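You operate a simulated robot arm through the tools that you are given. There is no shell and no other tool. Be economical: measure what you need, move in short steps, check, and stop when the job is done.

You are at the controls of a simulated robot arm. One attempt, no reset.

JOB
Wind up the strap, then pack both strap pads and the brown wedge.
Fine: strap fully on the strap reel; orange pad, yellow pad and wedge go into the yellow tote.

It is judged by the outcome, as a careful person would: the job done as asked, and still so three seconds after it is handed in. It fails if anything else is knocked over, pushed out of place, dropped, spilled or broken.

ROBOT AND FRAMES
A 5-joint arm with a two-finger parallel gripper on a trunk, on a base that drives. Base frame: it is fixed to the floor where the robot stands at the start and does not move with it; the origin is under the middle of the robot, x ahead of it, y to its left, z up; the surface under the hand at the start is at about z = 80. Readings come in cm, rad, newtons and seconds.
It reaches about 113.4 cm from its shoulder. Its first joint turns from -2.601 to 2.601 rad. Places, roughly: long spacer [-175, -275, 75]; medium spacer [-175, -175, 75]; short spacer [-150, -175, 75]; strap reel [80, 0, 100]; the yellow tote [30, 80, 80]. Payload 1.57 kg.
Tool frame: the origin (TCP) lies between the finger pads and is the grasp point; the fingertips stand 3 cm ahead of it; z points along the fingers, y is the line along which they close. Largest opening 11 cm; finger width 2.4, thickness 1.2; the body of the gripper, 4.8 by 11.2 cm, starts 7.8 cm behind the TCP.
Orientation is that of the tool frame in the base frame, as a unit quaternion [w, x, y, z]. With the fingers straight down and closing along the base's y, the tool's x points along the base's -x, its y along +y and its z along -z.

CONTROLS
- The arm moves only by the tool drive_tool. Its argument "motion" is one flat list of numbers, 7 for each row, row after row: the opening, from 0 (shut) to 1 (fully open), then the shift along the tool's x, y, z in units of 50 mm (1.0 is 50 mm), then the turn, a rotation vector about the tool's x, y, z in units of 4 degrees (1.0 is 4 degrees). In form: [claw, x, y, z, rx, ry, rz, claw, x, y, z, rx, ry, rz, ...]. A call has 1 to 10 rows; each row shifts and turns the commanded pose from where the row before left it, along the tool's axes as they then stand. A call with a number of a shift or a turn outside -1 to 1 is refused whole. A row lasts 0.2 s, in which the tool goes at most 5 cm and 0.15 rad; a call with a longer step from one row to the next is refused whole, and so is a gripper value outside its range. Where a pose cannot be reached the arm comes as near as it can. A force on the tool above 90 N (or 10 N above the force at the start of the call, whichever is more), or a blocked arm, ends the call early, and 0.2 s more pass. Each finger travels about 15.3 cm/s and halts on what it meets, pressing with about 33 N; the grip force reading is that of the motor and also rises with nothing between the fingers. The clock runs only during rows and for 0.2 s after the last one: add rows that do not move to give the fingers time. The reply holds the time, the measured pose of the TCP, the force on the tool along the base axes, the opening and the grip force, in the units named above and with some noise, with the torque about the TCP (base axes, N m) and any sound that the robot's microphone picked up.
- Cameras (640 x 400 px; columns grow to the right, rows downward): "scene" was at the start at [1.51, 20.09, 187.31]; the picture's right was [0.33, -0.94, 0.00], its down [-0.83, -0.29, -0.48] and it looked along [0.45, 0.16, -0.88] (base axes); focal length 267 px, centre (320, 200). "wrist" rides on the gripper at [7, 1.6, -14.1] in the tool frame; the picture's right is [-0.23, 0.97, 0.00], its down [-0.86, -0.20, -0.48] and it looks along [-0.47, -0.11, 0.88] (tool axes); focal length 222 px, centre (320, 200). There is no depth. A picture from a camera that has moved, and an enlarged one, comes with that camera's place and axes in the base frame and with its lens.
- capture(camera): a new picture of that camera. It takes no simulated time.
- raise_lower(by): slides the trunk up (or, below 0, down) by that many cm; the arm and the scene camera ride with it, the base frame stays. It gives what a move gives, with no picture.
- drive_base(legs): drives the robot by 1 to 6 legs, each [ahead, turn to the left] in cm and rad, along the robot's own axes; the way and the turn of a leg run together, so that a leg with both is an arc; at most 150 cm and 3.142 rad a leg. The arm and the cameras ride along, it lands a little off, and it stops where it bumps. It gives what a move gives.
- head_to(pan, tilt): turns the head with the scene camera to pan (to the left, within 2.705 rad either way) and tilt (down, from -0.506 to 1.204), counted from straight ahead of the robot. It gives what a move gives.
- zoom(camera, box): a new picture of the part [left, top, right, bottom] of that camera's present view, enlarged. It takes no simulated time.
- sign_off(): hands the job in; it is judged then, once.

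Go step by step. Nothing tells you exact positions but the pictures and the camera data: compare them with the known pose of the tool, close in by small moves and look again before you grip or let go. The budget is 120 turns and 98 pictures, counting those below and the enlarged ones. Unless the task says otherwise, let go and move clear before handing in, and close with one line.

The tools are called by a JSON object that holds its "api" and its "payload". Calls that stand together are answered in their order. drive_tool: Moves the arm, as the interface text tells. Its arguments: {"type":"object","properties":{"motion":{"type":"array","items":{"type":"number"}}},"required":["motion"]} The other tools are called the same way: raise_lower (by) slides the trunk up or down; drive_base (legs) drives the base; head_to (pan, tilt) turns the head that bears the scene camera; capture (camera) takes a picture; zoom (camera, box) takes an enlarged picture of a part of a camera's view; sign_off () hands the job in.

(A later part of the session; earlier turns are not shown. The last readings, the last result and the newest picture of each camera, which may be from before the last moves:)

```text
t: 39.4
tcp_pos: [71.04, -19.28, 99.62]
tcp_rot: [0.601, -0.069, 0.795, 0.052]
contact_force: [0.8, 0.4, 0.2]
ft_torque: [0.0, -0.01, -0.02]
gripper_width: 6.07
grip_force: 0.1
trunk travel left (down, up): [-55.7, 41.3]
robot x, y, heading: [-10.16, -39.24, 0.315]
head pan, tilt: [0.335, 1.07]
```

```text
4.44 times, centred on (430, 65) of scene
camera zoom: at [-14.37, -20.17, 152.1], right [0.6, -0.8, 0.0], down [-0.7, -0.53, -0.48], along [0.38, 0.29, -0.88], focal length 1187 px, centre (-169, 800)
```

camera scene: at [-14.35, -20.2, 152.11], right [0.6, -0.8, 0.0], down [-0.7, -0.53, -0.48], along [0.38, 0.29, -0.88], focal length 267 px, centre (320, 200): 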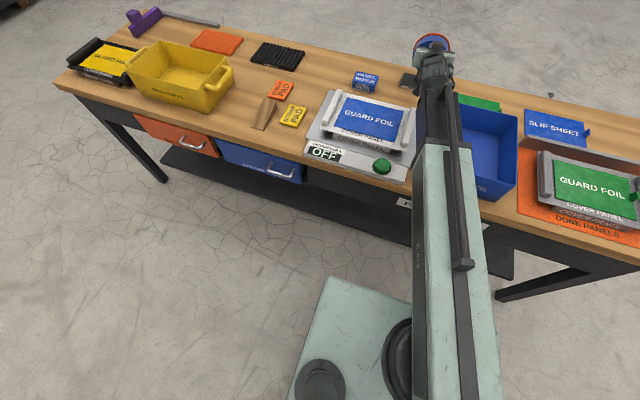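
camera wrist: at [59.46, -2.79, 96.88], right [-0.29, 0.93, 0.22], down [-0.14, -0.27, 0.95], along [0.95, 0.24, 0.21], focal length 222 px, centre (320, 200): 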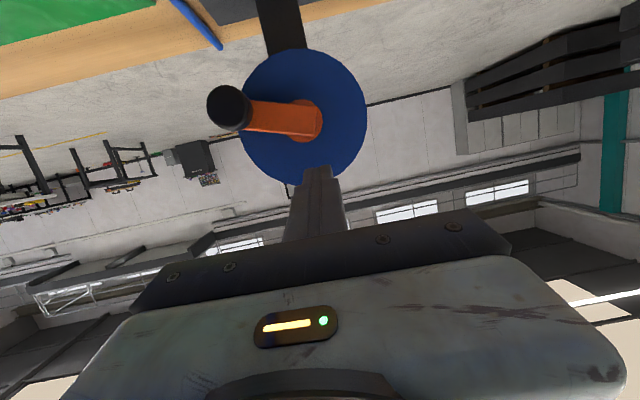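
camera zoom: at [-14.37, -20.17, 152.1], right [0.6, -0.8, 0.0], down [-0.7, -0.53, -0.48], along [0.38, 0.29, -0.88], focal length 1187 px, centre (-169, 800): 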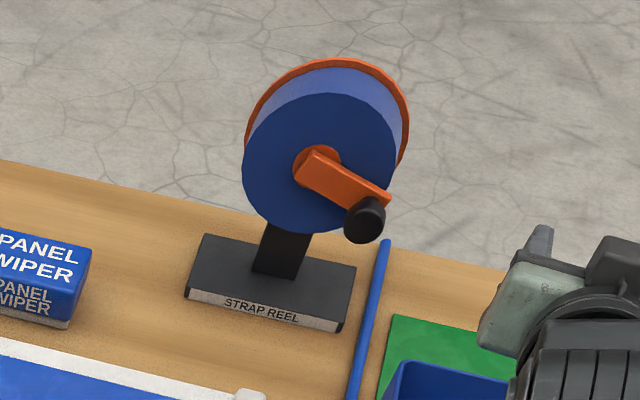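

The wound blue layer on the drum is clearly thicker than before, so counter-clockwise is the winding direction. I'll go back to the knob, which now sits on the right side at about z 92.6.

{"api": "drive_tool", "payload": {"motion": [0.55, 0.178, 0.548, 0.186, -0.367, 0.792, -0.163, 0.55, 0.178, 0.548, 0.186, -0.367, 0.792, -0.163, 0.55, 0.178, 0.548, 0.186, -0.367, 0.792, -0.163, 0.55, 0.178, 0.548, 0.186, -0.367, 0.792, -0.163, 0.55, 0.178, 0.548, 0.186, -0.367, 0.792, -0.163, 0.55, 0, 0, 0, 0, 0, 0]}}

{"api": "zoom", "payload": {"camera": "wrist", "box": [180, 0, 460, 220]}}

{"api": "zoom", "payload": {"camera": "scene", "box": [390, 20, 470, 80]}}

```text
t: 40.8
tcp_pos: [70.27, -5.49, 93.58]
tcp_rot: [0.48, -0.136, 0.863, 0.076]
contact_force: [-0.2, -0.5, 0.5]
ft_torque: [-0.02, 0.0, 0.02]
gripper_width: 6.06
grip_force: 0.1
out of reach, approached as far as the arm can: row 2
trunk travel left (down, up): [-55.7, 41.3]
robot x, y, heading: [-10.04, -39.18, 0.314]
head pan, tilt: [0.335, 1.07]
```

```text
1.82 times, centred on (320, 110) of wrist
camera zoom: at [54.92, -8.74, 95.19], right [-0.19, 0.96, 0.19], down [0.11, -0.18, 0.98], along [0.98, 0.2, -0.07], focal length 404 px, centre (320, 364)
```

zoom: 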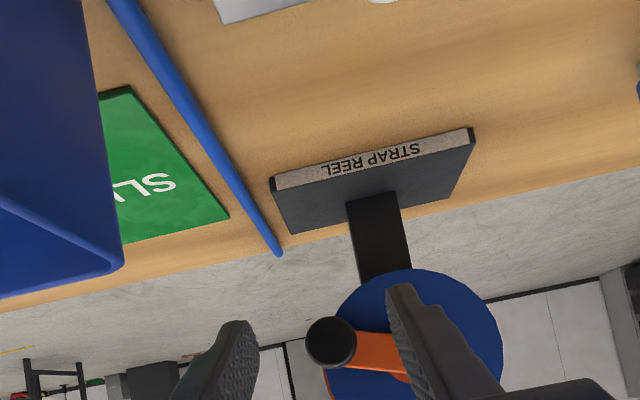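

```text
6.67 times, centred on (430, 50) of scene
camera zoom: at [-14.35, -20.18, 152.11], right [0.6, -0.8, 0.0], down [-0.7, -0.53, -0.48], along [0.38, 0.29, -0.88], focal length 1781 px, centre (-413, 1200)
```

zoom: 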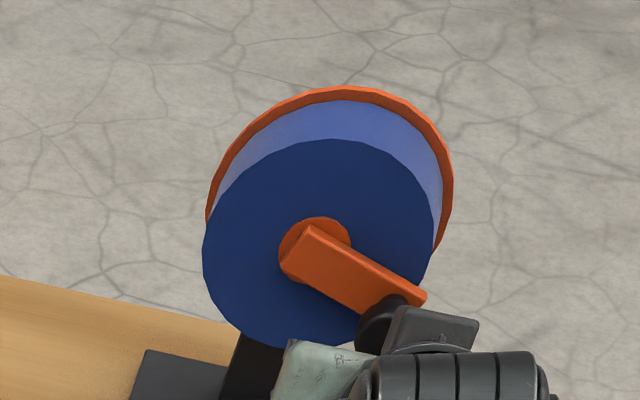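

The knob tip is at about (77.0, -3.6, 92.5) and the pre-grasp lines up. I'll move in and close.

{"api": "drive_tool", "payload": {"motion": [0.55, -0.207, -0.009, 0.335, 0, 0, 0, 0.55, -0.207, -0.009, 0.335, 0, 0, 0, 0.55, -0.207, -0.009, 0.335, 0, 0, 0, 0.55, 0, 0, 0, 0, 0, 0, 0, 0, 0, 0, 0, 0, 0, 0, 0, 0, 0, 0, 0, 0, 0, 0, 0, 0, 0, 0, 0]}}

{"api": "zoom", "payload": {"camera": "wrist", "box": [180, 0, 460, 220]}}

{"api": "zoom", "payload": {"camera": "scene", "box": [390, 20, 470, 80]}}

```text
t: 42.4
tcp_pos: [76.01, -3.65, 93.6]
tcp_rot: [0.48, -0.136, 0.864, 0.076]
contact_force: [-0.6, 7.0, 1.8]
ft_torque: [0.05, 0.09, -0.51]
gripper_width: 2.87
grip_force: 38.2
trunk travel left (down, up): [-55.7, 41.3]
robot x, y, heading: [-10.24, -39.38, 0.313]
head pan, tilt: [0.335, 1.07]
```

```text
1.82 times, centred on (320, 110) of wrist
camera zoom: at [60.61, -6.94, 95.2], right [-0.19, 0.96, 0.19], down [0.11, -0.18, 0.98], along [0.98, 0.2, -0.07], focal length 404 px, centre (320, 364)
```

zoom: 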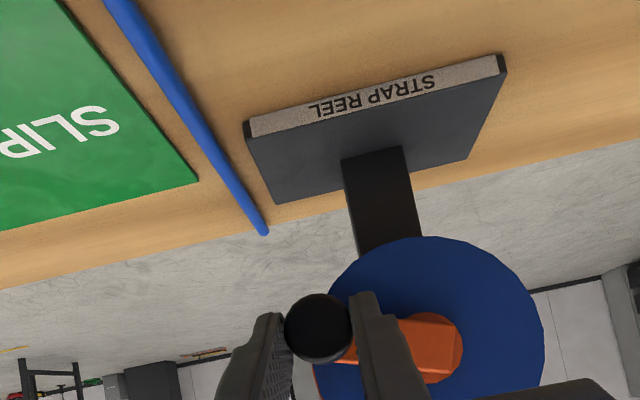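

```text
6.67 times, centred on (430, 50) of scene
camera zoom: at [-14.38, -20.13, 152.1], right [0.6, -0.8, 0.0], down [-0.7, -0.53, -0.48], along [0.38, 0.29, -0.88], focal length 1781 px, centre (-413, 1200)
```

zoom: 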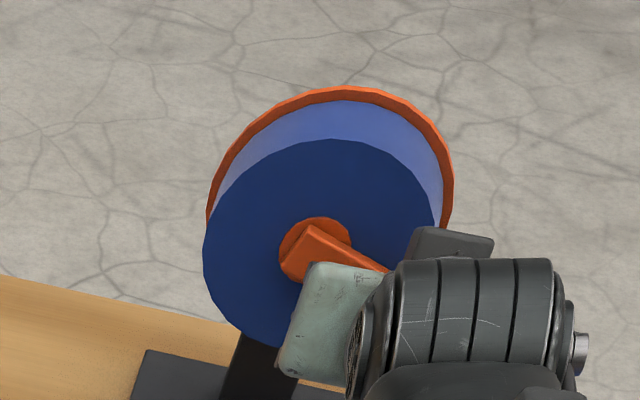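

The knob is held again. I'll turn it upward in smaller steps and watch the grip width.

{"api": "drive_tool", "payload": {"motion": [0, -0.142, -0.045, -0.094, 0.029, -0.6, 0.017, 0, -0.152, -0.01, -0.091, 0.006, -0.61, 0.003, 0, -0.153, 0.026, -0.082, -0.018, -0.58, -0.009, 0, -0.149, 0.06, -0.072, -0.043, -0.55, -0.019]}}

{"api": "zoom", "payload": {"camera": "wrist", "box": [180, 0, 460, 220]}}

```text
t: 43.4
tcp_pos: [75.95, -3.65, 96.9]
tcp_rot: [0.546, -0.131, 0.823, 0.086]
contact_force: [-10.9, 0.5, -16.4]
ft_torque: [-0.83, 0.66, -0.66]
gripper_width: 2.89
grip_force: 39.1
trunk travel left (down, up): [-55.7, 41.3]
robot x, y, heading: [-9.93, -39.13, 0.31]
head pan, tilt: [0.335, 1.07]
```

```text
1.82 times, centred on (320, 110) of wrist
camera zoom: at [60.49, -6.91, 95.97], right [-0.22, 0.95, 0.21], down [-0.04, -0.22, 0.97], along [0.98, 0.2, 0.09], focal length 404 px, centre (320, 364)
```

zoom: 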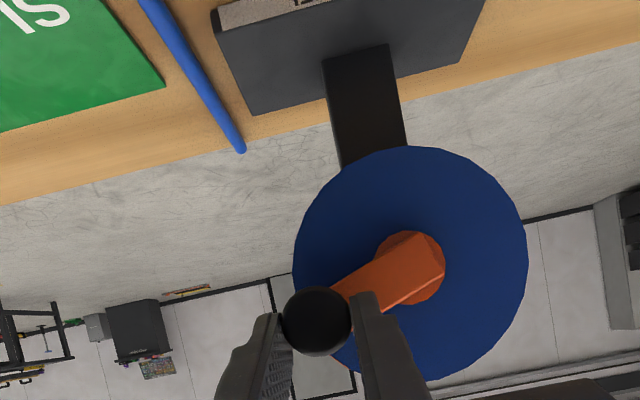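

It follows with a small lag. I'll continue to the top.

{"api": "drive_tool", "payload": {"motion": [0, -0.141, 0.094, -0.061, -0.067, -0.5, -0.026, 0, -0.123, 0.121, -0.048, -0.089, -0.43, -0.032, 0, -0.102, 0.146, -0.037, -0.107, -0.345, -0.035, 0, -0.076, 0.165, -0.025, -0.122, -0.255, -0.037, 0, -0.048, 0.18, -0.015, -0.134, -0.16, -0.039, 0, -0.016, 0.185, -0.005, -0.138, -0.05, -0.039, 0, 0, 0, 0, 0, 0, 0]}}

{"api": "zoom", "payload": {"camera": "wrist", "box": [180, 0, 460, 220]}}

{"api": "zoom", "payload": {"camera": "scene", "box": [390, 20, 470, 80]}}

```text
t: 45.0
tcp_pos: [74.51, 0.77, 99.78]
tcp_rot: [0.594, -0.144, 0.784, 0.11]
contact_force: [2.5, 1.4, 0.0]
ft_torque: [0.08, -0.14, -0.31]
gripper_width: 2.94
grip_force: 38.8
trunk travel left (down, up): [-55.7, 41.3]
robot x, y, heading: [-10.14, -39.61, 0.312]
head pan, tilt: [0.335, 1.07]
```

```text
1.82 times, centred on (320, 110) of wrist
camera zoom: at [59.39, -3.26, 96.86], right [-0.29, 0.93, 0.22], down [-0.14, -0.27, 0.95], along [0.95, 0.24, 0.21], focal length 404 px, centre (320, 364)
```

zoom: 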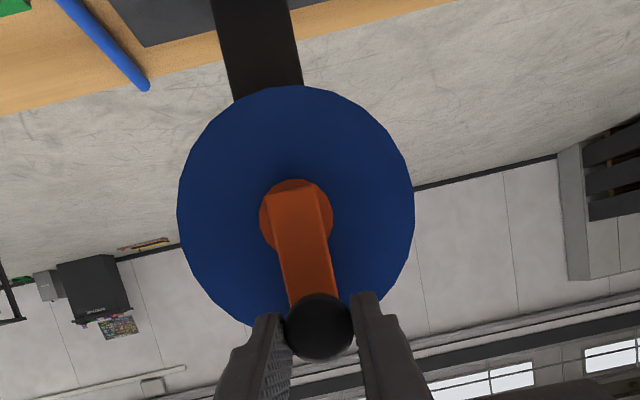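

```text
6.67 times, centred on (430, 50) of scene
camera zoom: at [-14.32, -20.17, 152.09], right [0.6, -0.8, 0.0], down [-0.7, -0.53, -0.48], along [0.38, 0.29, -0.88], focal length 1781 px, centre (-413, 1200)
```

zoom: 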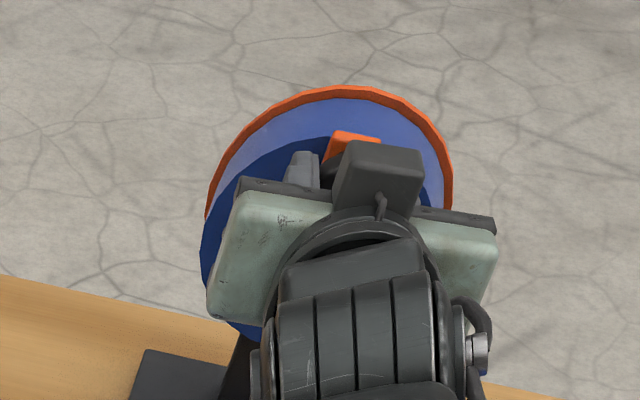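

One full turn is done, and the drum is visibly fuller. I'll start the second turn, going down the left side to the bottom.

{"api": "drive_tool", "payload": {"motion": [0, 0.043, 0.302, 0.013, -0.224, 0.14, -0.065, 0, 0.124, 0.272, 0.042, -0.201, 0.41, -0.063, 0, 0.19, 0.216, 0.073, -0.158, 0.66, -0.056, 0, 0.234, 0.139, 0.095, -0.099, 0.845, -0.04, 0, 0.251, 0.047, 0.124, -0.033, 0.96, -0.016, 0, 0.24, -0.047, 0.142, 0.032, 0.99, 0.019, 0, 0.206, -0.139, 0.142, 0.09, 0.93, 0.059, 0, 0.157, -0.216, 0.132, 0.134, 0.77, 0.1, 0, 0.096, -0.272, 0.09, 0.163, 0.515, 0.132, 0, 0.032, -0.302, 0.032, 0.177, 0.18, 0.151]}}

{"api": "capture", "payload": {"camera": "wrist"}}

```text
t: 47.2
tcp_pos: [74.93, 0.6, 90.49]
tcp_rot: [0.407, -0.164, 0.895, 0.075]
contact_force: [-0.2, 0.3, 0.0]
ft_torque: [0.01, 0.0, -0.02]
gripper_width: 0.0
grip_force: 21.5
trunk travel left (down, up): [-55.7, 41.3]
robot x, y, heading: [-9.99, -39.59, 0.31]
head pan, tilt: [0.335, 1.07]
```

```text
47 pictures are left
camera wrist: at [60.19, -3.23, 94.61], right [-0.21, 0.96, 0.17], down [0.26, -0.11, 0.96], along [0.94, 0.24, -0.23], focal length 222 px, centre (320, 200)
```

wrist: 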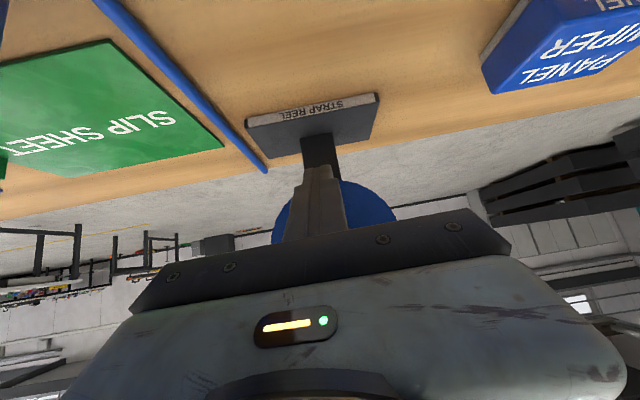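

The knob slipped on this faster pass, so I'll need slower steps. I'll back off and look.

{"api": "drive_tool", "payload": {"motion": [0.5, 0.525, 0, -0.604, 0, 0, 0, 0.5, 0.525, 0, -0.604, 0, 0, 0, 0.5, -0.125, 0, -0.134, 0, -0.8, 0, 0.5, -0.135, 0, -0.124, 0, -0.8, 0, 0.5, -0.145, 0, -0.115, 0, -0.8, 0]}}

{"api": "capture", "payload": {"camera": "wrist"}}

```text
t: 48.4
tcp_pos: [67.19, -2.23, 93.74]
tcp_rot: [0.48, -0.158, 0.858, 0.089]
contact_force: [-0.2, -0.6, 0.3]
ft_torque: [-0.01, 0.01, -0.03]
gripper_width: 5.49
grip_force: 0.1
out of reach, approached as far as the arm can: row 4
trunk travel left (down, up): [-55.7, 41.3]
robot x, y, heading: [-10.36, -39.11, 0.311]
head pan, tilt: [0.335, 1.07]
```

```text
46 pictures are left
camera wrist: at [51.95, -6.33, 95.23], right [-0.24, 0.95, 0.19], down [0.11, -0.17, 0.98], along [0.97, 0.25, -0.06], focal length 222 px, centre (320, 200)
```

wrist: 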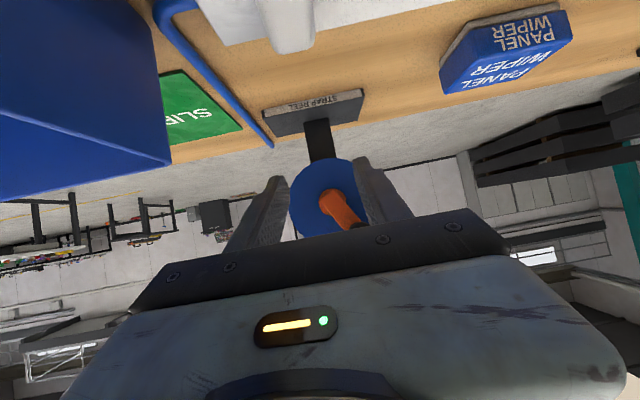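

The crank is now about 35° past the top on the left. I'll line up on it again for a slower drive.

{"api": "drive_tool", "payload": {"motion": [0.55, -0.259, 0.147, -0.048, -0.1, -0.857, -0.047, 0.55, -0.259, 0.147, -0.048, -0.1, -0.857, -0.047, 0.55, -0.259, 0.147, -0.048, -0.1, -0.857, -0.047, 0.55, -0.259, 0.147, -0.048, -0.1, -0.857, -0.047, 0.55, 0, 0, 0, 0, 0, 0]}}

{"api": "zoom", "payload": {"camera": "wrist", "box": [180, 0, 460, 220]}}

```text
t: 49.6
tcp_pos: [67.62, 1.04, 98.81]
tcp_rot: [0.578, -0.159, 0.792, 0.116]
contact_force: [-0.1, 0.6, 0.2]
ft_torque: [-0.03, 0.0, 0.03]
gripper_width: 6.05
grip_force: 0.1
trunk travel left (down, up): [-55.7, 41.3]
robot x, y, heading: [-10.08, -39.18, 0.313]
head pan, tilt: [0.335, 1.07]
```

```text
1.82 times, centred on (320, 110) of wrist
camera zoom: at [52.58, -3.42, 96.63], right [-0.31, 0.93, 0.22], down [-0.1, -0.26, 0.96], along [0.94, 0.28, 0.18], focal length 404 px, centre (320, 364)
```

zoom: 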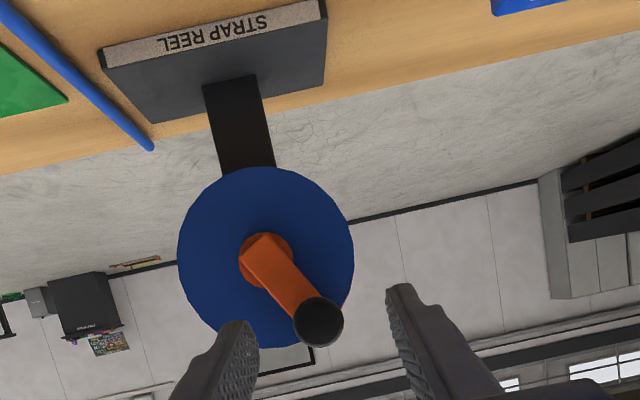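

The knob tip is at about (74.6, 3.6, 98.4). I'll close on it and start turning slowly.

{"api": "drive_tool", "payload": {"motion": [0.55, -0.14, -0.018, 0.392, 0.02, -0.037, 0, 0.55, -0.14, -0.018, 0.392, 0, -0.037, 0, 0.55, -0.14, -0.018, 0.392, 0, -0.037, 0, 0, 0, 0, 0, 0, 0, 0, 0, 0, 0, 0, 0, 0, 0, 0, 0, 0, 0, 0, 0, 0, 0, 0.085, 0.137, 0.03, -0.101, 0.29, -0.033, 0, 0.104, 0.118, 0.04, -0.086, 0.355, -0.03, 0, 0.12, 0.096, 0.05, -0.069, 0.42, -0.026, 0, 0.13, 0.071, 0.059, -0.05, 0.47, -0.021]}}

{"api": "zoom", "payload": {"camera": "wrist", "box": [180, 0, 460, 220]}}

```text
t: 52.0
tcp_pos: [73.36, 4.13, 96.22]
tcp_rot: [0.533, -0.169, 0.822, 0.106]
contact_force: [-5.1, -20.0, -22.9]
ft_torque: [0.24, 0.24, -0.32]
gripper_width: 0.0
grip_force: 21.1
trunk travel left (down, up): [-55.7, 41.3]
robot x, y, heading: [-10.14, -39.35, 0.308]
head pan, tilt: [0.335, 1.07]
stopped in row 10: the force on the tool passed its limit at 97 N (the readings are from after the stop); the commanded pose is now the measured one
```

```text
1.82 times, centred on (320, 110) of wrist
camera zoom: at [58.15, -0.66, 95.66], right [-0.29, 0.93, 0.2], down [-0.01, -0.21, 0.98], along [0.96, 0.29, 0.07], focal length 404 px, centre (320, 364)
```

zoom: 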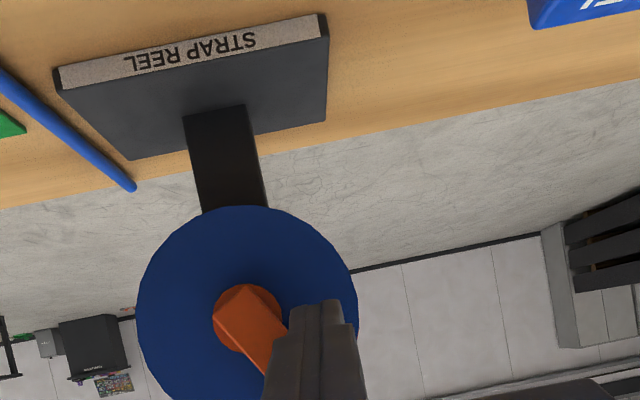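

The crank stopped dead at about 30° past one full turn, and the drum is filled to the flange. That looks like the fully wound stop, and the blue line on the table looks like the vacuum hose. I'll back off and verify.

{"api": "drive_tool", "payload": {"motion": [0, 0.327, 0, -0.73, 0, 0, 0, 0, 0.327, 0, -0.73, 0, 0, 0, 0, 0, -0.9, 0, 0.6, 0, 0.25, 0, 0, -0.9, 0, 0.6, 0, 0.25, 0, 0, -0.9, 0, 0.6, 0, 0.25, 0, 0, -0.9, 0, 0.6, 0, 0.25, 0, 0, -0.9, 0, 0.6, 0, 0.25]}}

{"api": "zoom", "payload": {"camera": "scene", "box": [370, 20, 490, 110]}}

```text
t: 53.6
tcp_pos: [72.77, -20.43, 96.58]
tcp_rot: [0.546, -0.078, 0.833, 0.045]
contact_force: [-0.3, 0.2, -0.2]
ft_torque: [-0.01, 0.0, -0.03]
gripper_width: 0.0
grip_force: 21.7
trunk travel left (down, up): [-55.7, 41.3]
robot x, y, heading: [-10.35, -38.8, 0.307]
head pan, tilt: [0.335, 1.07]
```

```text
4.44 times, centred on (430, 65) of scene
camera zoom: at [-14.35, -20.17, 152.1], right [0.6, -0.8, 0.0], down [-0.7, -0.53, -0.48], along [0.38, 0.29, -0.88], focal length 1187 px, centre (-169, 800)
```

zoom: 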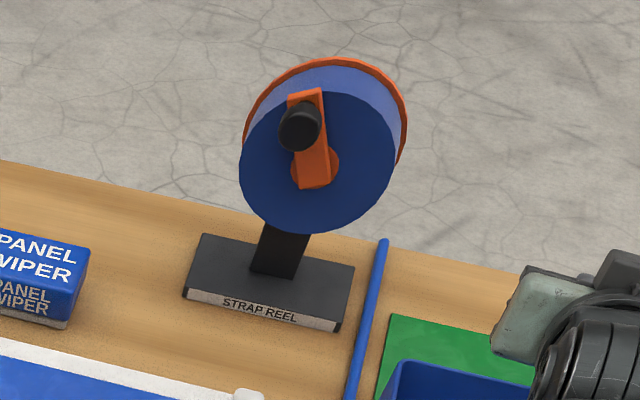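

The crank held at its stop and the reel stayed in place, so the strap is wound. Now for packing: orange pad at about (46, 45), yellow at about (38.5, 32.5) and wedge at about (32, 40.6), all turned about 0.28 rad. I'll raise the arm and drive over there.

{"api": "raise_lower", "payload": {"by": 20}}

{"api": "drive_base", "payload": {"legs": [[-15, 0], [0, 1.285], [58.6, 0], [0, -1.595]]}}

{"api": "capture", "payload": {"camera": "scene"}}

```text
t: 55.8
tcp_pos: [72.67, -20.38, 116.48]
tcp_rot: [0.545, -0.077, 0.834, 0.044]
contact_force: [0.4, 0.7, -0.2]
ft_torque: [-0.01, 0.0, 0.01]
gripper_width: 0.01
grip_force: 21.3
trunk travel left (down, up): [-75.7, 21.3]
robot x, y, heading: [-10.33, -39.17, 0.312]
head pan, tilt: [0.335, 1.07]
```

```text
t: 67.2
tcp_pos: [57.82, 6.56, 116.58]
tcp_rot: [0.546, 0.056, 0.835, -0.043]
contact_force: [0.2, 0.0, -0.2]
ft_torque: [0.0, -0.01, 0.01]
gripper_width: 0.01
grip_force: 21.6
trunk travel left (down, up): [-75.7, 21.3]
robot x, y, heading: [-27.01, 17.02, -0.002]
head pan, tilt: [0.335, 1.07]
```

```text
42 pictures are left
camera scene: at [-25.13, 36.59, 172.11], right [0.33, -0.94, 0.0], down [-0.83, -0.29, -0.48], along [0.45, 0.16, -0.88], focal length 267 px, centre (320, 200)
```

scene: 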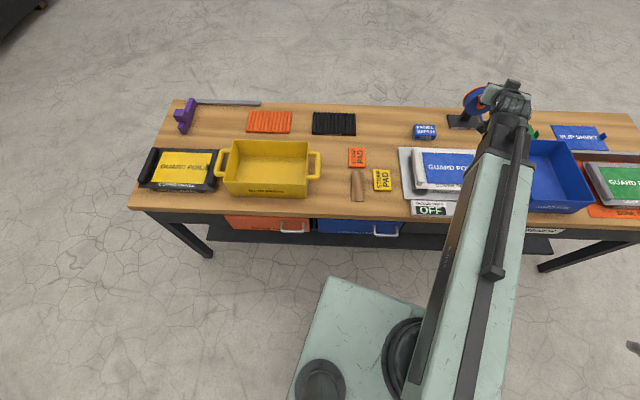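

The robot stands well placed in front of the pads. Next I'll swing the hand to point straight down.

{"api": "drive_tool", "payload": {"motion": [0.9, 0.269, 0, 0.129, 0, 1, 0, 0.9, 0.249, 0, 0.141, 0, 1, 0, 0.9, 0.228, 0, 0.152, 0, 1, 0, 0.9, 0.207, 0, 0.16, 0, 1, 0, 0.9, 0.184, 0, 0.163, 0, 1, 0, 0.9, 0.161, 0, 0.164, 0, 1, 0, 0.9, 0.139, 0, 0.163, 0, 1, 0, 0.9, 0.116, 0, 0.158, 0, 1, 0, 0.9, 0.094, 0, 0.149, 0, 1, 0, 0.9, 0.074, 0, 0.137, 0, 1, 0]}}

{"api": "drive_tool", "payload": {"motion": [0.9, 0.056, 0, 0.124, 0, 1, 0, 0.9, 0.04, 0, 0.109, 0, 1, 0, 0.9, 0.026, 0, 0.088, 0, 1, 0, 0.9, 0.015, 0, 0.068, 0, 1, 0, 0.9, 0.007, 0, 0.047, 0, 1, 0, 0.9, 0.002, 0, 0.026, 0, 1, 0, 0.9, 0, 0, 0.004, 0, 0.6, 0, 0.9, 0, 0, 0, 0, 0, -1, 0.9, 0, 0, 0, 0, 0, -1, 0.9, 0, 0, 0, 0, 0, -1]}}

```text
t: 69.4
tcp_pos: [58.05, 6.42, 104.88]
tcp_rot: [0.228, 0.067, 0.971, -0.022]
contact_force: [0.4, 1.5, -1.0]
ft_torque: [0.0, 0.01, -0.04]
gripper_width: 9.89
grip_force: 0.1
trunk travel left (down, up): [-75.7, 21.3]
robot x, y, heading: [-26.88, 17.16, 0.004]
head pan, tilt: [0.335, 1.07]
```

```text
t: 71.6
tcp_pos: [58.28, 6.32, 102.25]
tcp_rot: [-0.001, -0.035, 0.999, -0.006]
contact_force: [-0.4, 0.0, 0.1]
ft_torque: [0.0, 0.03, -0.01]
gripper_width: 9.89
grip_force: 0.0
trunk travel left (down, up): [-75.7, 21.3]
robot x, y, heading: [-26.97, 17.29, 0.003]
head pan, tilt: [0.335, 1.07]
```

The hand is straight down at (58.3, 6.3). I'll move over the orange pad and look.

{"api": "drive_tool", "payload": {"motion": [0.9, 0.219, 0.878, 0, 0, 0, 0, 0.9, 0.219, 0.878, 0, 0, 0, 0, 0.9, 0.219, 0.878, 0, 0, 0, 0, 0.9, 0.219, 0.878, 0, 0, 0, 0, 0.9, 0.219, 0.878, 0, 0, 0, 0, 0.9, 0.219, 0.878, 0, 0, 0, 0, 0.9, 0.219, 0.878, 0, 0, 0, 0, 0.9, 0.219, 0.878, 0, 0, 0, 0, 0.9, 0.219, 0.878, 0, 0, 0, 0, 0.9, 0, 0, 0, 0, 0, -1]}}

{"api": "drive_tool", "payload": {"motion": [0.9, 0, 0, 0, 0, 0, -1, 0.9, 0, 0, 0, 0, 0, -1, 0.9, 0, 0, 0, 0, 0, 0]}}

{"api": "capture", "payload": {"camera": "wrist"}}

```text
t: 73.8
tcp_pos: [45.6, 45.27, 102.34]
tcp_rot: [-0.001, -0.069, 0.998, -0.005]
contact_force: [-1.0, 0.1, -0.4]
ft_torque: [-0.02, -0.01, 0.02]
gripper_width: 9.91
grip_force: 0.1
out of reach, approached as far as the arm can: row 9
trunk travel left (down, up): [-75.7, 21.3]
robot x, y, heading: [-26.69, 17.04, -0.001]
head pan, tilt: [0.335, 1.07]
```

```text
t: 74.6
tcp_pos: [45.68, 45.09, 102.3]
tcp_rot: [-0.002, -0.14, 0.99, -0.006]
contact_force: [-0.2, 0.5, -0.6]
ft_torque: [0.01, 0.02, 0.03]
gripper_width: 9.9
grip_force: 0.2
trunk travel left (down, up): [-75.7, 21.3]
robot x, y, heading: [-27.34, 17.38, -0.003]
head pan, tilt: [0.335, 1.07]
```

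```text
41 pictures are left
camera wrist: at [38.57, 44.9, 116.58], right [-0.05, 1.0, -0.01], down [0.88, 0.05, 0.48], along [0.48, 0.01, -0.88], focal length 222 px, centre (320, 200)
```

wrist: 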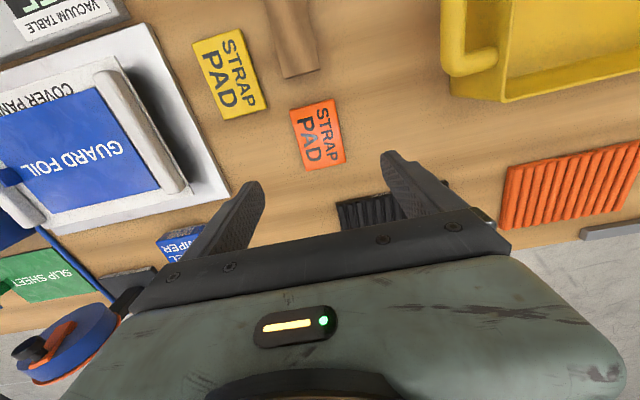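

The orange pad centre is at about (46.2, 44.6). I'll nudge the hand there and lower to just above the table.

{"api": "drive_tool", "payload": {"motion": [0.9, -0.068, -0.124, 0, 0, 0, 0, 0.9, 0, 0, 0, 0, 0, 0]}}

{"api": "raise_lower", "payload": {"by": -18.6}}

{"api": "capture", "payload": {"camera": "wrist"}}

```text
t: 75.2
tcp_pos: [46.1, 44.51, 102.41]
tcp_rot: [-0.002, -0.139, 0.99, -0.006]
contact_force: [-0.1, 0.6, -0.3]
ft_torque: [0.04, -0.04, 0.0]
gripper_width: 9.87
grip_force: 0.0
trunk travel left (down, up): [-75.7, 21.3]
robot x, y, heading: [-26.79, 17.31, -0.0]
head pan, tilt: [0.335, 1.07]
```

```text
t: 77.2
tcp_pos: [46.21, 44.71, 83.78]
tcp_rot: [-0.002, -0.139, 0.99, -0.006]
contact_force: [-0.5, -0.6, 0.0]
ft_torque: [0.02, 0.04, 0.0]
gripper_width: 9.88
grip_force: 0.1
trunk travel left (down, up): [-57.1, 39.9]
robot x, y, heading: [-27.12, 17.3, 0.001]
head pan, tilt: [0.335, 1.07]
```

```text
40 pictures are left
camera wrist: at [39.02, 44.45, 97.99], right [-0.05, 1.0, -0.01], down [0.88, 0.05, 0.48], along [0.48, 0.01, -0.88], focal length 222 px, centre (320, 200)
```

wrist: 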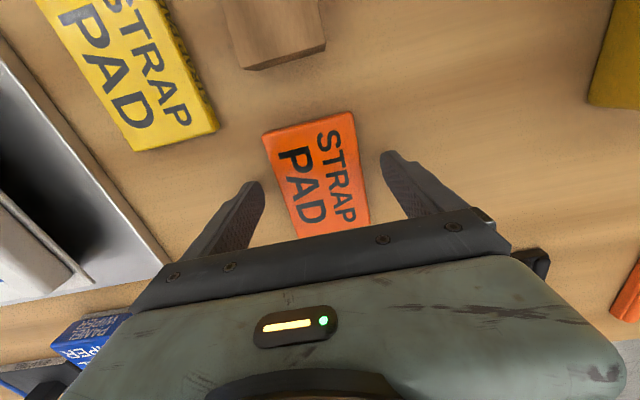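

The pad lies between the fingers. I'll close and lift slightly.

{"api": "raise_lower", "payload": {"by": -0.3}}

{"api": "drive_tool", "payload": {"motion": [0.3, 0, 0, 0, 0, 0, 0, 0.3, 0, 0, 0, 0, 0, 0, 0.3, 0, 0, 0, 0, 0, 0, 0.3, 0, 0, 0, 0, 0, 0]}}

{"api": "raise_lower", "payload": {"by": 18}}

{"api": "capture", "payload": {"camera": "wrist"}}

```text
t: 77.7
tcp_pos: [46.09, 44.68, 83.49]
tcp_rot: [-0.002, -0.14, 0.99, -0.006]
contact_force: [0.5, -0.3, 0.5]
ft_torque: [0.03, -0.01, -0.03]
gripper_width: 9.91
grip_force: 0.1
trunk travel left (down, up): [-56.8, 40.2]
robot x, y, heading: [-26.78, 17.0, 0.002]
head pan, tilt: [0.335, 1.07]
```

```text
t: 78.7
tcp_pos: [46.19, 44.72, 83.43]
tcp_rot: [-0.002, -0.14, 0.99, -0.006]
contact_force: [0.2, 0.5, 0.2]
ft_torque: [-0.02, 0.01, 0.01]
gripper_width: 6.92
grip_force: 32.5
trunk travel left (down, up): [-56.8, 40.2]
robot x, y, heading: [-26.87, 17.02, 0.0]
head pan, tilt: [0.335, 1.07]
```

```text
t: 80.7
tcp_pos: [46.18, 44.64, 101.46]
tcp_rot: [-0.003, -0.139, 0.99, -0.005]
contact_force: [0.3, 0.9, -0.4]
ft_torque: [0.01, 0.0, -0.01]
gripper_width: 6.93
grip_force: 33.6
trunk travel left (down, up): [-74.8, 22.2]
robot x, y, heading: [-26.51, 17.07, -0.001]
head pan, tilt: [0.335, 1.07]
```

```text
39 pictures are left
camera wrist: at [39.04, 44.46, 115.67], right [-0.05, 1.0, -0.01], down [0.88, 0.05, 0.48], along [0.48, 0.01, -0.88], focal length 222 px, centre (320, 200)
```

wrist: 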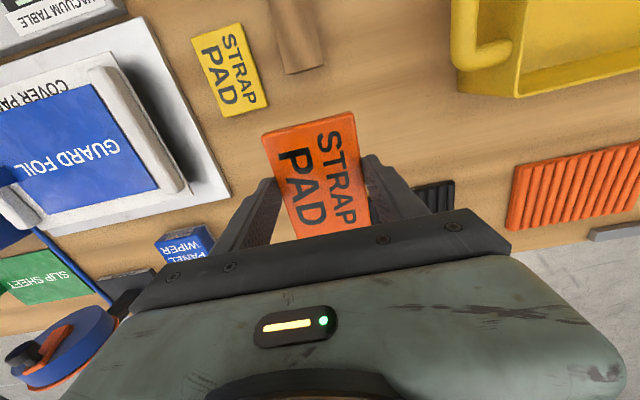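

The orange pad is lifted. I'll carry it over the tote and look down into it.

{"api": "drive_tool", "payload": {"motion": [0.3, 0.145, 0.93, 0, 0, 0, 0, 0.3, 0.145, 0.93, 0, 0, 0, 0, 0.3, 0.145, 0.93, 0, 0, 0, 0, 0.3, 0.145, 0.93, 0, 0, 0, 0, 0.3, 0.145, 0.93, 0, 0, 0, 0, 0.3, 0.145, 0.93, 0, 0, 0, 0, 0.3, 0.145, 0.93, 0, 0, 0, 0, 0.3, 0.145, 0.93, 0, 0, 0, 0, 0.3, 0, 0, 0, 0, 0, 0]}}

{"api": "capture", "payload": {"camera": "wrist"}}

{"api": "capture", "payload": {"camera": "scene"}}

```text
t: 82.7
tcp_pos: [30.4, 78.92, 101.3]
tcp_rot: [-0.002, -0.139, 0.99, -0.006]
contact_force: [-0.1, -0.2, -0.5]
ft_torque: [0.01, 0.03, 0.01]
gripper_width: 6.9
grip_force: 33.0
out of reach, approached as far as the arm can: row 7
trunk travel left (down, up): [-74.8, 22.2]
robot x, y, heading: [-26.61, 17.2, -0.003]
head pan, tilt: [0.335, 1.07]
```

```text
38 pictures are left
camera wrist: at [23.28, 78.69, 115.67], right [-0.05, 1.0, -0.01], down [0.88, 0.05, 0.48], along [0.48, 0.01, -0.88], focal length 222 px, centre (320, 200)
```

wrist: 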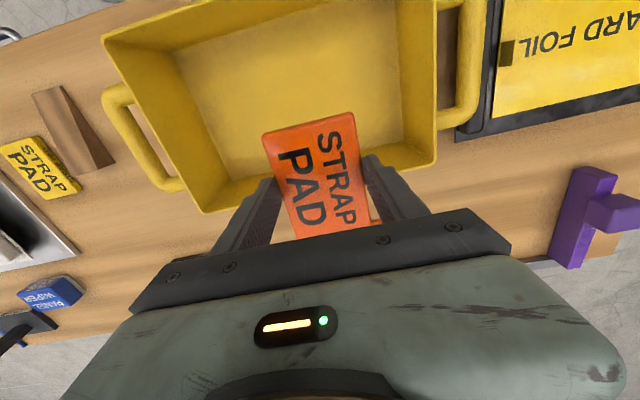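

```text
37 pictures are left
camera scene: at [-25.11, 36.67, 171.2], right [0.33, -0.94, 0.0], down [-0.83, -0.29, -0.48], along [0.45, 0.16, -0.88], focal length 267 px, centre (320, 200)
```

scene: 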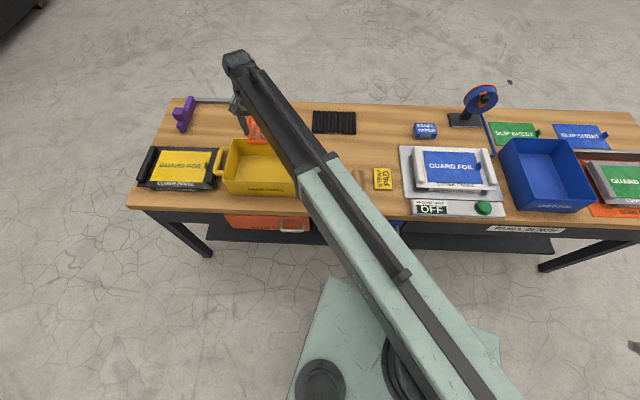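

The tote floor is about 30 × 18 cm, centred near (26.5, 75). I'll put the orange pad in the left part and lower it.

{"api": "drive_tool", "payload": {"motion": [0.3, 0.462, 0.528, 0, 0, 0, 0, 0.3, 0.462, 0.528, 0, 0, 0, 0, 0.3, 0, 0, 0, 0, 0, 0]}}

{"api": "raise_lower", "payload": {"by": -16}}

{"api": "capture", "payload": {"camera": "wrist"}}

```text
t: 83.5
tcp_pos: [24.5, 82.82, 101.47]
tcp_rot: [-0.003, -0.139, 0.99, -0.006]
contact_force: [0.2, 0.2, -1.7]
ft_torque: [0.0, 0.01, 0.01]
gripper_width: 6.92
grip_force: 33.3
trunk travel left (down, up): [-74.8, 22.2]
robot x, y, heading: [-26.59, 17.19, 0.001]
head pan, tilt: [0.335, 1.07]
```

```text
t: 85.4
tcp_pos: [24.48, 82.76, 85.48]
tcp_rot: [-0.002, -0.14, 0.99, -0.005]
contact_force: [0.7, 0.4, -1.9]
ft_torque: [-0.01, -0.02, -0.03]
gripper_width: 6.9
grip_force: 33.3
trunk travel left (down, up): [-58.8, 38.2]
robot x, y, heading: [-26.59, 16.92, -0.003]
head pan, tilt: [0.335, 1.07]
```

```text
36 pictures are left
camera wrist: at [17.46, 82.48, 99.68], right [-0.05, 1.0, -0.01], down [0.88, 0.05, 0.48], along [0.48, 0.01, -0.88], focal length 222 px, centre (320, 200)
```

wrist: 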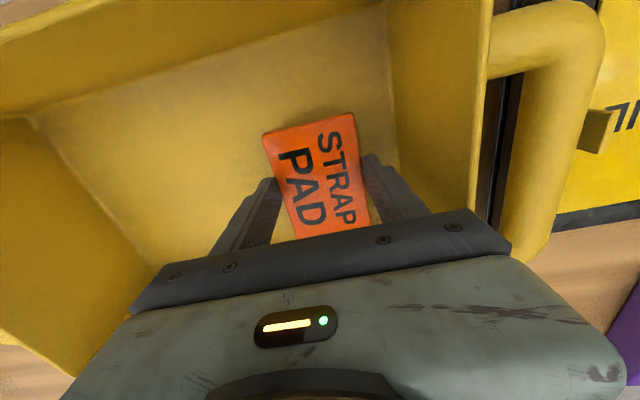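

{"api": "raise_lower", "payload": {"by": -0.9}}

```text
t: 85.9
tcp_pos: [24.53, 82.7, 84.47]
tcp_rot: [-0.003, -0.14, 0.99, -0.005]
contact_force: [-0.2, 1.1, -0.2]
ft_torque: [-0.02, 0.05, -0.01]
gripper_width: 6.89
grip_force: 32.9
trunk travel left (down, up): [-57.9, 39.1]
robot x, y, heading: [-26.38, 17.34, 0.001]
head pan, tilt: [0.335, 1.07]
```

The pad's weight is now on the tote floor. I'll open slightly and lift away.

{"api": "drive_tool", "payload": {"motion": [0.75, 0, 0, 0, 0, 0, 0, 0.75, 0, 0, 0, 0, 0, 0, 0.75, 0, 0, 0, 0, 0, 0]}}

{"api": "raise_lower", "payload": {"by": 17}}

```text
t: 86.7
tcp_pos: [24.42, 82.66, 84.4]
tcp_rot: [-0.002, -0.14, 0.99, -0.006]
contact_force: [0.6, -0.5, -0.1]
ft_torque: [-0.02, -0.01, 0.04]
gripper_width: 8.23
grip_force: 0.0
trunk travel left (down, up): [-57.9, 39.1]
robot x, y, heading: [-26.91, 17.27, 0.001]
head pan, tilt: [0.335, 1.07]
```

```text
t: 88.7
tcp_pos: [24.61, 82.63, 101.62]
tcp_rot: [-0.002, -0.14, 0.99, -0.006]
contact_force: [-0.2, 0.1, 0.3]
ft_torque: [-0.03, 0.01, -0.03]
gripper_width: 8.25
grip_force: 0.1
trunk travel left (down, up): [-74.9, 22.1]
robot x, y, heading: [-27.05, 17.17, -0.001]
head pan, tilt: [0.335, 1.07]
```

The orange pad is in. I'll move over to the yellow pad at about (38.7, 32).

{"api": "drive_tool", "payload": {"motion": [0.85, 0.008, -0.98, 0, 0, 0, 0, 0.85, 0.008, -0.98, 0, 0, 0, 0, 0.85, 0.008, -0.98, 0, 0, 0, 0, 0.85, 0.008, -0.98, 0, 0, 0, 0, 0.85, 0.008, -0.98, 0, 0, 0, 0, 0.85, 0.008, -0.98, 0, 0, 0, 0, 0.85, 0.008, -0.98, 0, 0, 0, 0, 0.85, 0.008, -0.98, 0, 0, 0, 0, 0.85, 0.008, -0.98, 0, 0, 0, 0, 0.85, 0.008, -0.98, 0, 0, 0, 0]}}

{"api": "drive_tool", "payload": {"motion": [0.85, 0, -0.7, 0, 0, 0, -0.3, 0.85, 0, 0, 0, 0, 0, 0]}}

{"api": "capture", "payload": {"camera": "wrist"}}

```text
t: 90.9
tcp_pos: [37.63, 35.27, 101.56]
tcp_rot: [-0.001, -0.139, 0.99, -0.006]
contact_force: [0.8, -0.5, 0.4]
ft_torque: [0.01, 0.03, -0.02]
gripper_width: 9.34
grip_force: 0.2
out of reach, approached as far as the arm can: row 6
trunk travel left (down, up): [-74.9, 22.1]
robot x, y, heading: [-26.31, 17.53, 0.003]
head pan, tilt: [0.335, 1.07]
```

```text
t: 91.5
tcp_pos: [38.65, 32.02, 101.54]
tcp_rot: [-0.002, -0.15, 0.989, -0.005]
contact_force: [0.3, 0.9, -0.6]
ft_torque: [0.01, 0.0, -0.01]
gripper_width: 9.35
grip_force: 0.1
trunk travel left (down, up): [-74.9, 22.1]
robot x, y, heading: [-27.08, 17.12, 0.001]
head pan, tilt: [0.335, 1.07]
```

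```text
35 pictures are left
camera wrist: at [31.54, 31.64, 115.78], right [-0.07, 1.0, -0.01], down [0.88, 0.07, 0.48], along [0.48, 0.02, -0.88], focal length 222 px, centre (320, 200)
```

wrist: 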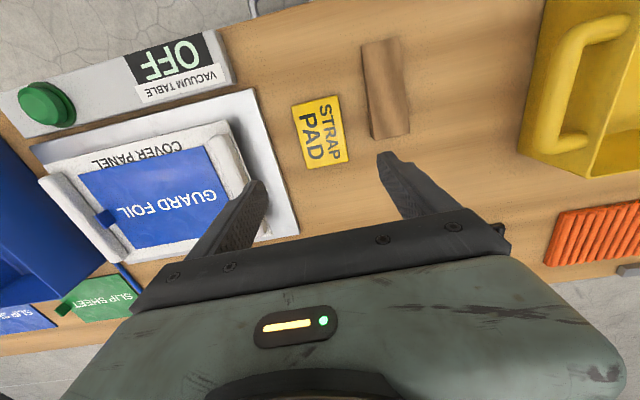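

Yellow's centre measures (38.9, 31.7). I'll make a small correction, then lower, grip and lift.

{"api": "drive_tool", "payload": {"motion": [0.85, -0.026, -0.085, 0, 0, 0, 0, 0.85, 0, 0, 0, 0, 0, 0]}}

{"api": "raise_lower", "payload": {"by": -18.1}}

{"api": "drive_tool", "payload": {"motion": [0.3, 0, 0, 0, 0, 0, 0, 0.3, 0, 0, 0, 0, 0, 0, 0.3, 0, 0, 0, 0, 0, 0, 0.3, 0, 0, 0, 0, 0, 0]}}

{"api": "raise_lower", "payload": {"by": 18}}

{"api": "capture", "payload": {"camera": "wrist"}}

```text
t: 92.1
tcp_pos: [38.91, 31.69, 101.58]
tcp_rot: [-0.002, -0.149, 0.989, -0.005]
contact_force: [0.9, 0.4, 0.6]
ft_torque: [0.0, -0.02, 0.0]
gripper_width: 9.36
grip_force: 0.1
trunk travel left (down, up): [-74.9, 22.1]
robot x, y, heading: [-26.97, 17.22, -0.004]
head pan, tilt: [0.335, 1.07]
```

```text
t: 94.1
tcp_pos: [38.85, 31.75, 83.37]
tcp_rot: [-0.002, -0.149, 0.989, -0.005]
contact_force: [0.6, -0.3, 0.0]
ft_torque: [0.01, -0.04, 0.0]
gripper_width: 9.36
grip_force: 0.0
trunk travel left (down, up): [-56.8, 40.2]
robot x, y, heading: [-27.08, 17.61, -0.0]
head pan, tilt: [0.335, 1.07]
```

```text
t: 95.1
tcp_pos: [38.86, 31.78, 83.57]
tcp_rot: [-0.001, -0.15, 0.989, -0.005]
contact_force: [0.1, 0.1, 1.9]
ft_torque: [0.1, -0.08, -0.05]
gripper_width: 6.91
grip_force: 33.0
trunk travel left (down, up): [-56.8, 40.2]
robot x, y, heading: [-26.88, 17.36, -0.001]
head pan, tilt: [0.335, 1.07]
```

```text
t: 97.1
tcp_pos: [38.83, 31.76, 101.4]
tcp_rot: [-0.002, -0.149, 0.989, -0.006]
contact_force: [-0.2, -0.2, -0.2]
ft_torque: [0.01, -0.02, -0.02]
gripper_width: 6.89
grip_force: 33.1
trunk travel left (down, up): [-74.8, 22.2]
robot x, y, heading: [-26.65, 17.22, -0.0]
head pan, tilt: [0.335, 1.07]
```

```text
34 pictures are left
camera wrist: at [31.78, 31.38, 115.68], right [-0.07, 1.0, -0.01], down [0.88, 0.07, 0.48], along [0.48, 0.02, -0.88], focal length 222 px, centre (320, 200)
```

wrist: 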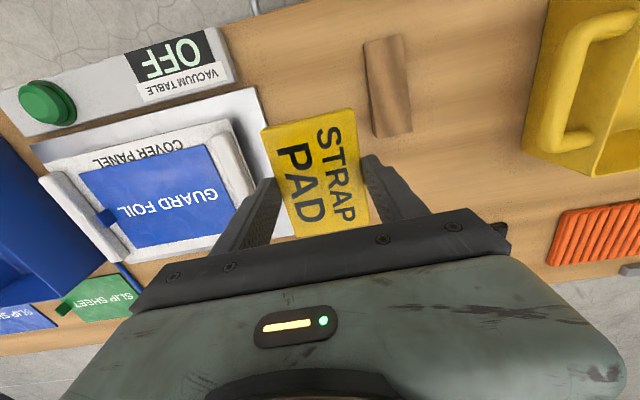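

The yellow pad is held. I'll carry it to the middle of the tote.

{"api": "drive_tool", "payload": {"motion": [0.3, -0.021, 0.964, 0, 0, 0, 0, 0.3, -0.021, 0.964, 0, 0, 0, 0, 0.3, -0.021, 0.964, 0, 0, 0, 0, 0.3, -0.021, 0.964, 0, 0, 0, 0, 0.3, -0.021, 0.964, 0, 0, 0, 0, 0.3, -0.021, 0.964, 0, 0, 0, 0, 0.3, -0.021, 0.964, 0, 0, 0, 0, 0.3, -0.021, 0.964, 0, 0, 0, 0, 0.3, -0.021, 0.964, 0, 0, 0, 0, 0.3, 0, 0, 0, 0, 0, 0.5]}}

{"api": "capture", "payload": {"camera": "wrist"}}

```text
t: 99.3
tcp_pos: [26.97, 73.76, 101.44]
tcp_rot: [-0.001, -0.131, 0.991, -0.006]
contact_force: [0.7, 0.7, -0.7]
ft_torque: [0.0, -0.02, 0.0]
gripper_width: 6.88
grip_force: 33.3
out of reach, approached as far as the arm can: row 5
trunk travel left (down, up): [-74.8, 22.2]
robot x, y, heading: [-26.39, 17.14, -0.002]
head pan, tilt: [0.335, 1.07]
```

```text
33 pictures are left
camera wrist: at [19.84, 73.55, 115.67], right [-0.03, 1.0, -0.01], down [0.88, 0.04, 0.48], along [0.48, 0.01, -0.88], focal length 222 px, centre (320, 200)
```

wrist: 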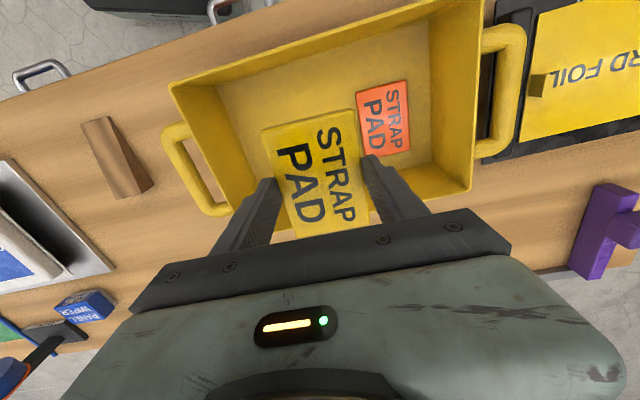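

There's a clear gap to the orange pad. I'll shift slightly away from it, lower and release.

{"api": "drive_tool", "payload": {"motion": [0.3, 0, -0.1, 0, 0, 0, 0, 0.3, 0, 0, 0, 0, 0, 0]}}

{"api": "raise_lower", "payload": {"by": -16.9}}

{"api": "drive_tool", "payload": {"motion": [0.73, 0, 0, 0, 0, 0, 0, 0.73, 0, 0, 0, 0, 0, 0, 0.73, 0, 0, 0, 0, 0, 0]}}

{"api": "raise_lower", "payload": {"by": 17.5}}

```text
t: 99.9
tcp_pos: [27.11, 73.09, 101.51]
tcp_rot: [-0.002, -0.132, 0.991, -0.005]
contact_force: [0.3, 0.0, -0.4]
ft_torque: [0.0, -0.02, 0.0]
gripper_width: 6.91
grip_force: 32.9
trunk travel left (down, up): [-74.8, 22.2]
robot x, y, heading: [-27.02, 17.33, 0.001]
head pan, tilt: [0.335, 1.07]
```

```text
t: 101.8
tcp_pos: [27.21, 73.13, 84.44]
tcp_rot: [-0.001, -0.132, 0.991, -0.005]
contact_force: [-0.1, -0.3, -1.1]
ft_torque: [-0.01, 0.0, -0.01]
gripper_width: 6.91
grip_force: 33.5
trunk travel left (down, up): [-57.9, 39.1]
robot x, y, heading: [-26.73, 17.52, -0.001]
head pan, tilt: [0.335, 1.07]
```

```text
t: 102.6
tcp_pos: [27.28, 73.08, 84.53]
tcp_rot: [-0.003, -0.132, 0.991, -0.005]
contact_force: [-0.7, -0.7, -0.3]
ft_torque: [-0.01, -0.02, -0.03]
gripper_width: 8.03
grip_force: 0.0
trunk travel left (down, up): [-57.9, 39.1]
robot x, y, heading: [-26.54, 17.22, 0.001]
head pan, tilt: [0.335, 1.07]
```

```text
t: 104.5
tcp_pos: [27.12, 73.01, 102.04]
tcp_rot: [-0.002, -0.132, 0.991, -0.006]
contact_force: [-0.5, -0.4, 0.0]
ft_torque: [-0.01, 0.0, -0.04]
gripper_width: 8.0
grip_force: 0.1
trunk travel left (down, up): [-75.4, 21.6]
robot x, y, heading: [-26.91, 17.08, 0.0]
head pan, tilt: [0.335, 1.07]
```

The yellow pad is placed. Next is the wedge, with its thick end away from me, so I'll grip near (34.2, 40.8).

{"api": "drive_tool", "payload": {"motion": [0.75, 0.043, -0.941, 0, 0, 0, 0, 0.75, 0.043, -0.941, 0, 0, 0, 0, 0.75, 0.043, -0.941, 0, 0, 0, 0, 0.75, 0.043, -0.941, 0, 0, 0, 0, 0.75, 0.043, -0.941, 0, 0, 0, 0, 0.75, 0.043, -0.941, 0, 0, 0, 0, 0.75, 0.043, -0.941, 0, 0, 0, 0, 0.75, 0, 0, 0, 0, 0, -0.4, 0.75, 0, 0, 0, 0, 0, 0]}}

{"api": "capture", "payload": {"camera": "wrist"}}

```text
t: 106.5
tcp_pos: [34.42, 41.08, 102.03]
tcp_rot: [-0.002, -0.146, 0.989, -0.006]
contact_force: [0.5, 0.4, 0.7]
ft_torque: [-0.02, -0.01, 0.01]
gripper_width: 8.29
grip_force: 0.1
trunk travel left (down, up): [-75.4, 21.6]
robot x, y, heading: [-26.73, 16.86, -0.001]
head pan, tilt: [0.335, 1.07]
```

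```text
32 pictures are left
camera wrist: at [27.27, 40.78, 116.28], right [-0.06, 1.0, -0.01], down [0.88, 0.06, 0.48], along [0.48, 0.02, -0.88], focal length 222 px, centre (320, 200)
```

wrist: 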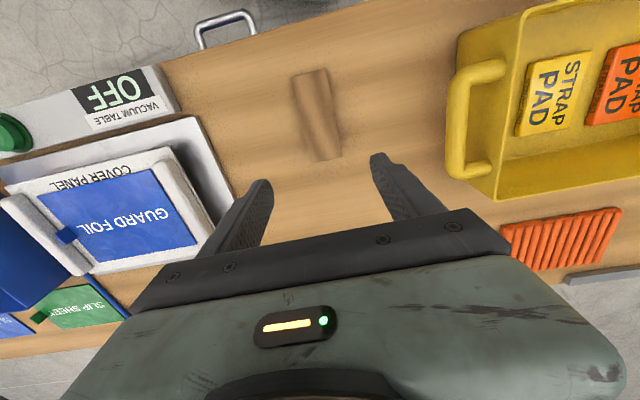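

{"api": "drive_tool", "payload": {"motion": [0.75, 0.06, -0.065, 0, 0, 0, 0.6, 0.75, 0, 0, 0, 0, 0, 0]}}

{"api": "raise_lower", "payload": {"by": -18.5}}

{"api": "capture", "payload": {"camera": "wrist"}}

```text
t: 107.1
tcp_pos: [34.12, 40.65, 102.11]
tcp_rot: [-0.002, -0.125, 0.992, -0.006]
contact_force: [0.5, -0.5, 0.0]
ft_torque: [0.03, -0.01, 0.04]
gripper_width: 8.23
grip_force: 0.1
trunk travel left (down, up): [-75.4, 21.6]
robot x, y, heading: [-26.79, 17.14, 0.004]
head pan, tilt: [0.335, 1.07]
```

```text
t: 109.2
tcp_pos: [34.18, 40.72, 83.44]
tcp_rot: [-0.002, -0.126, 0.992, -0.005]
contact_force: [-0.5, 0.1, -0.1]
ft_torque: [-0.01, 0.0, 0.02]
gripper_width: 8.24
grip_force: 0.0
trunk travel left (down, up): [-56.9, 40.1]
robot x, y, heading: [-26.48, 16.99, -0.001]
head pan, tilt: [0.335, 1.07]
```

```text
31 pictures are left
camera wrist: at [27.07, 40.63, 97.79], right [-0.02, 1.0, -0.01], down [0.88, 0.02, 0.48], along [0.48, 0.0, -0.88], focal length 222 px, centre (320, 200)
```

wrist: 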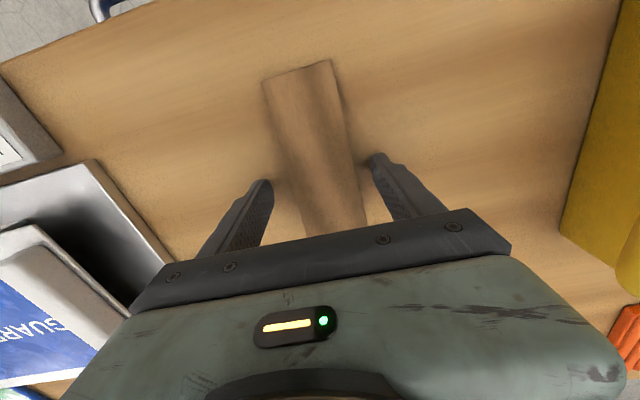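

The wedge lies between the fingers. I'll close and lift it.

{"api": "drive_tool", "payload": {"motion": [0.2, 0, 0, 0, 0, 0, 0, 0.2, 0, 0, 0, 0, 0, 0, 0.2, 0, 0, 0, 0, 0, 0, 0.2, 0, 0, 0, 0, 0, 0]}}

{"api": "raise_lower", "payload": {"by": 18.5}}

{"api": "capture", "payload": {"camera": "wrist"}}

```text
t: 110.2
tcp_pos: [34.11, 40.67, 83.54]
tcp_rot: [-0.003, -0.125, 0.992, -0.006]
contact_force: [0.3, 0.7, 1.9]
ft_torque: [0.09, 0.02, 0.04]
gripper_width: 4.92
grip_force: 32.6
trunk travel left (down, up): [-56.9, 40.1]
robot x, y, heading: [-26.7, 17.17, 0.006]
head pan, tilt: [0.335, 1.07]
```

```text
t: 112.2
tcp_pos: [34.15, 40.57, 102.04]
tcp_rot: [-0.002, -0.125, 0.992, -0.006]
contact_force: [-0.4, -0.1, -1.6]
ft_torque: [-0.02, 0.0, 0.0]
gripper_width: 4.94
grip_force: 33.2
trunk travel left (down, up): [-75.4, 21.6]
robot x, y, heading: [-26.88, 17.42, -0.001]
head pan, tilt: [0.335, 1.07]
```

```text
30 pictures are left
camera wrist: at [27.08, 40.63, 116.27], right [-0.02, 1.0, -0.01], down [0.88, 0.02, 0.48], along [0.48, 0.0, -0.88], focal length 222 px, centre (320, 200)
```

wrist: 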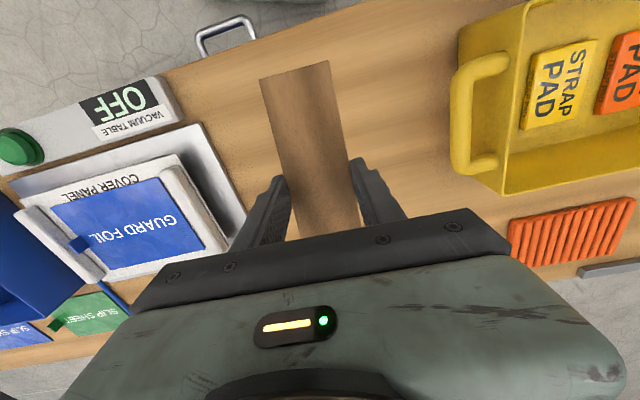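

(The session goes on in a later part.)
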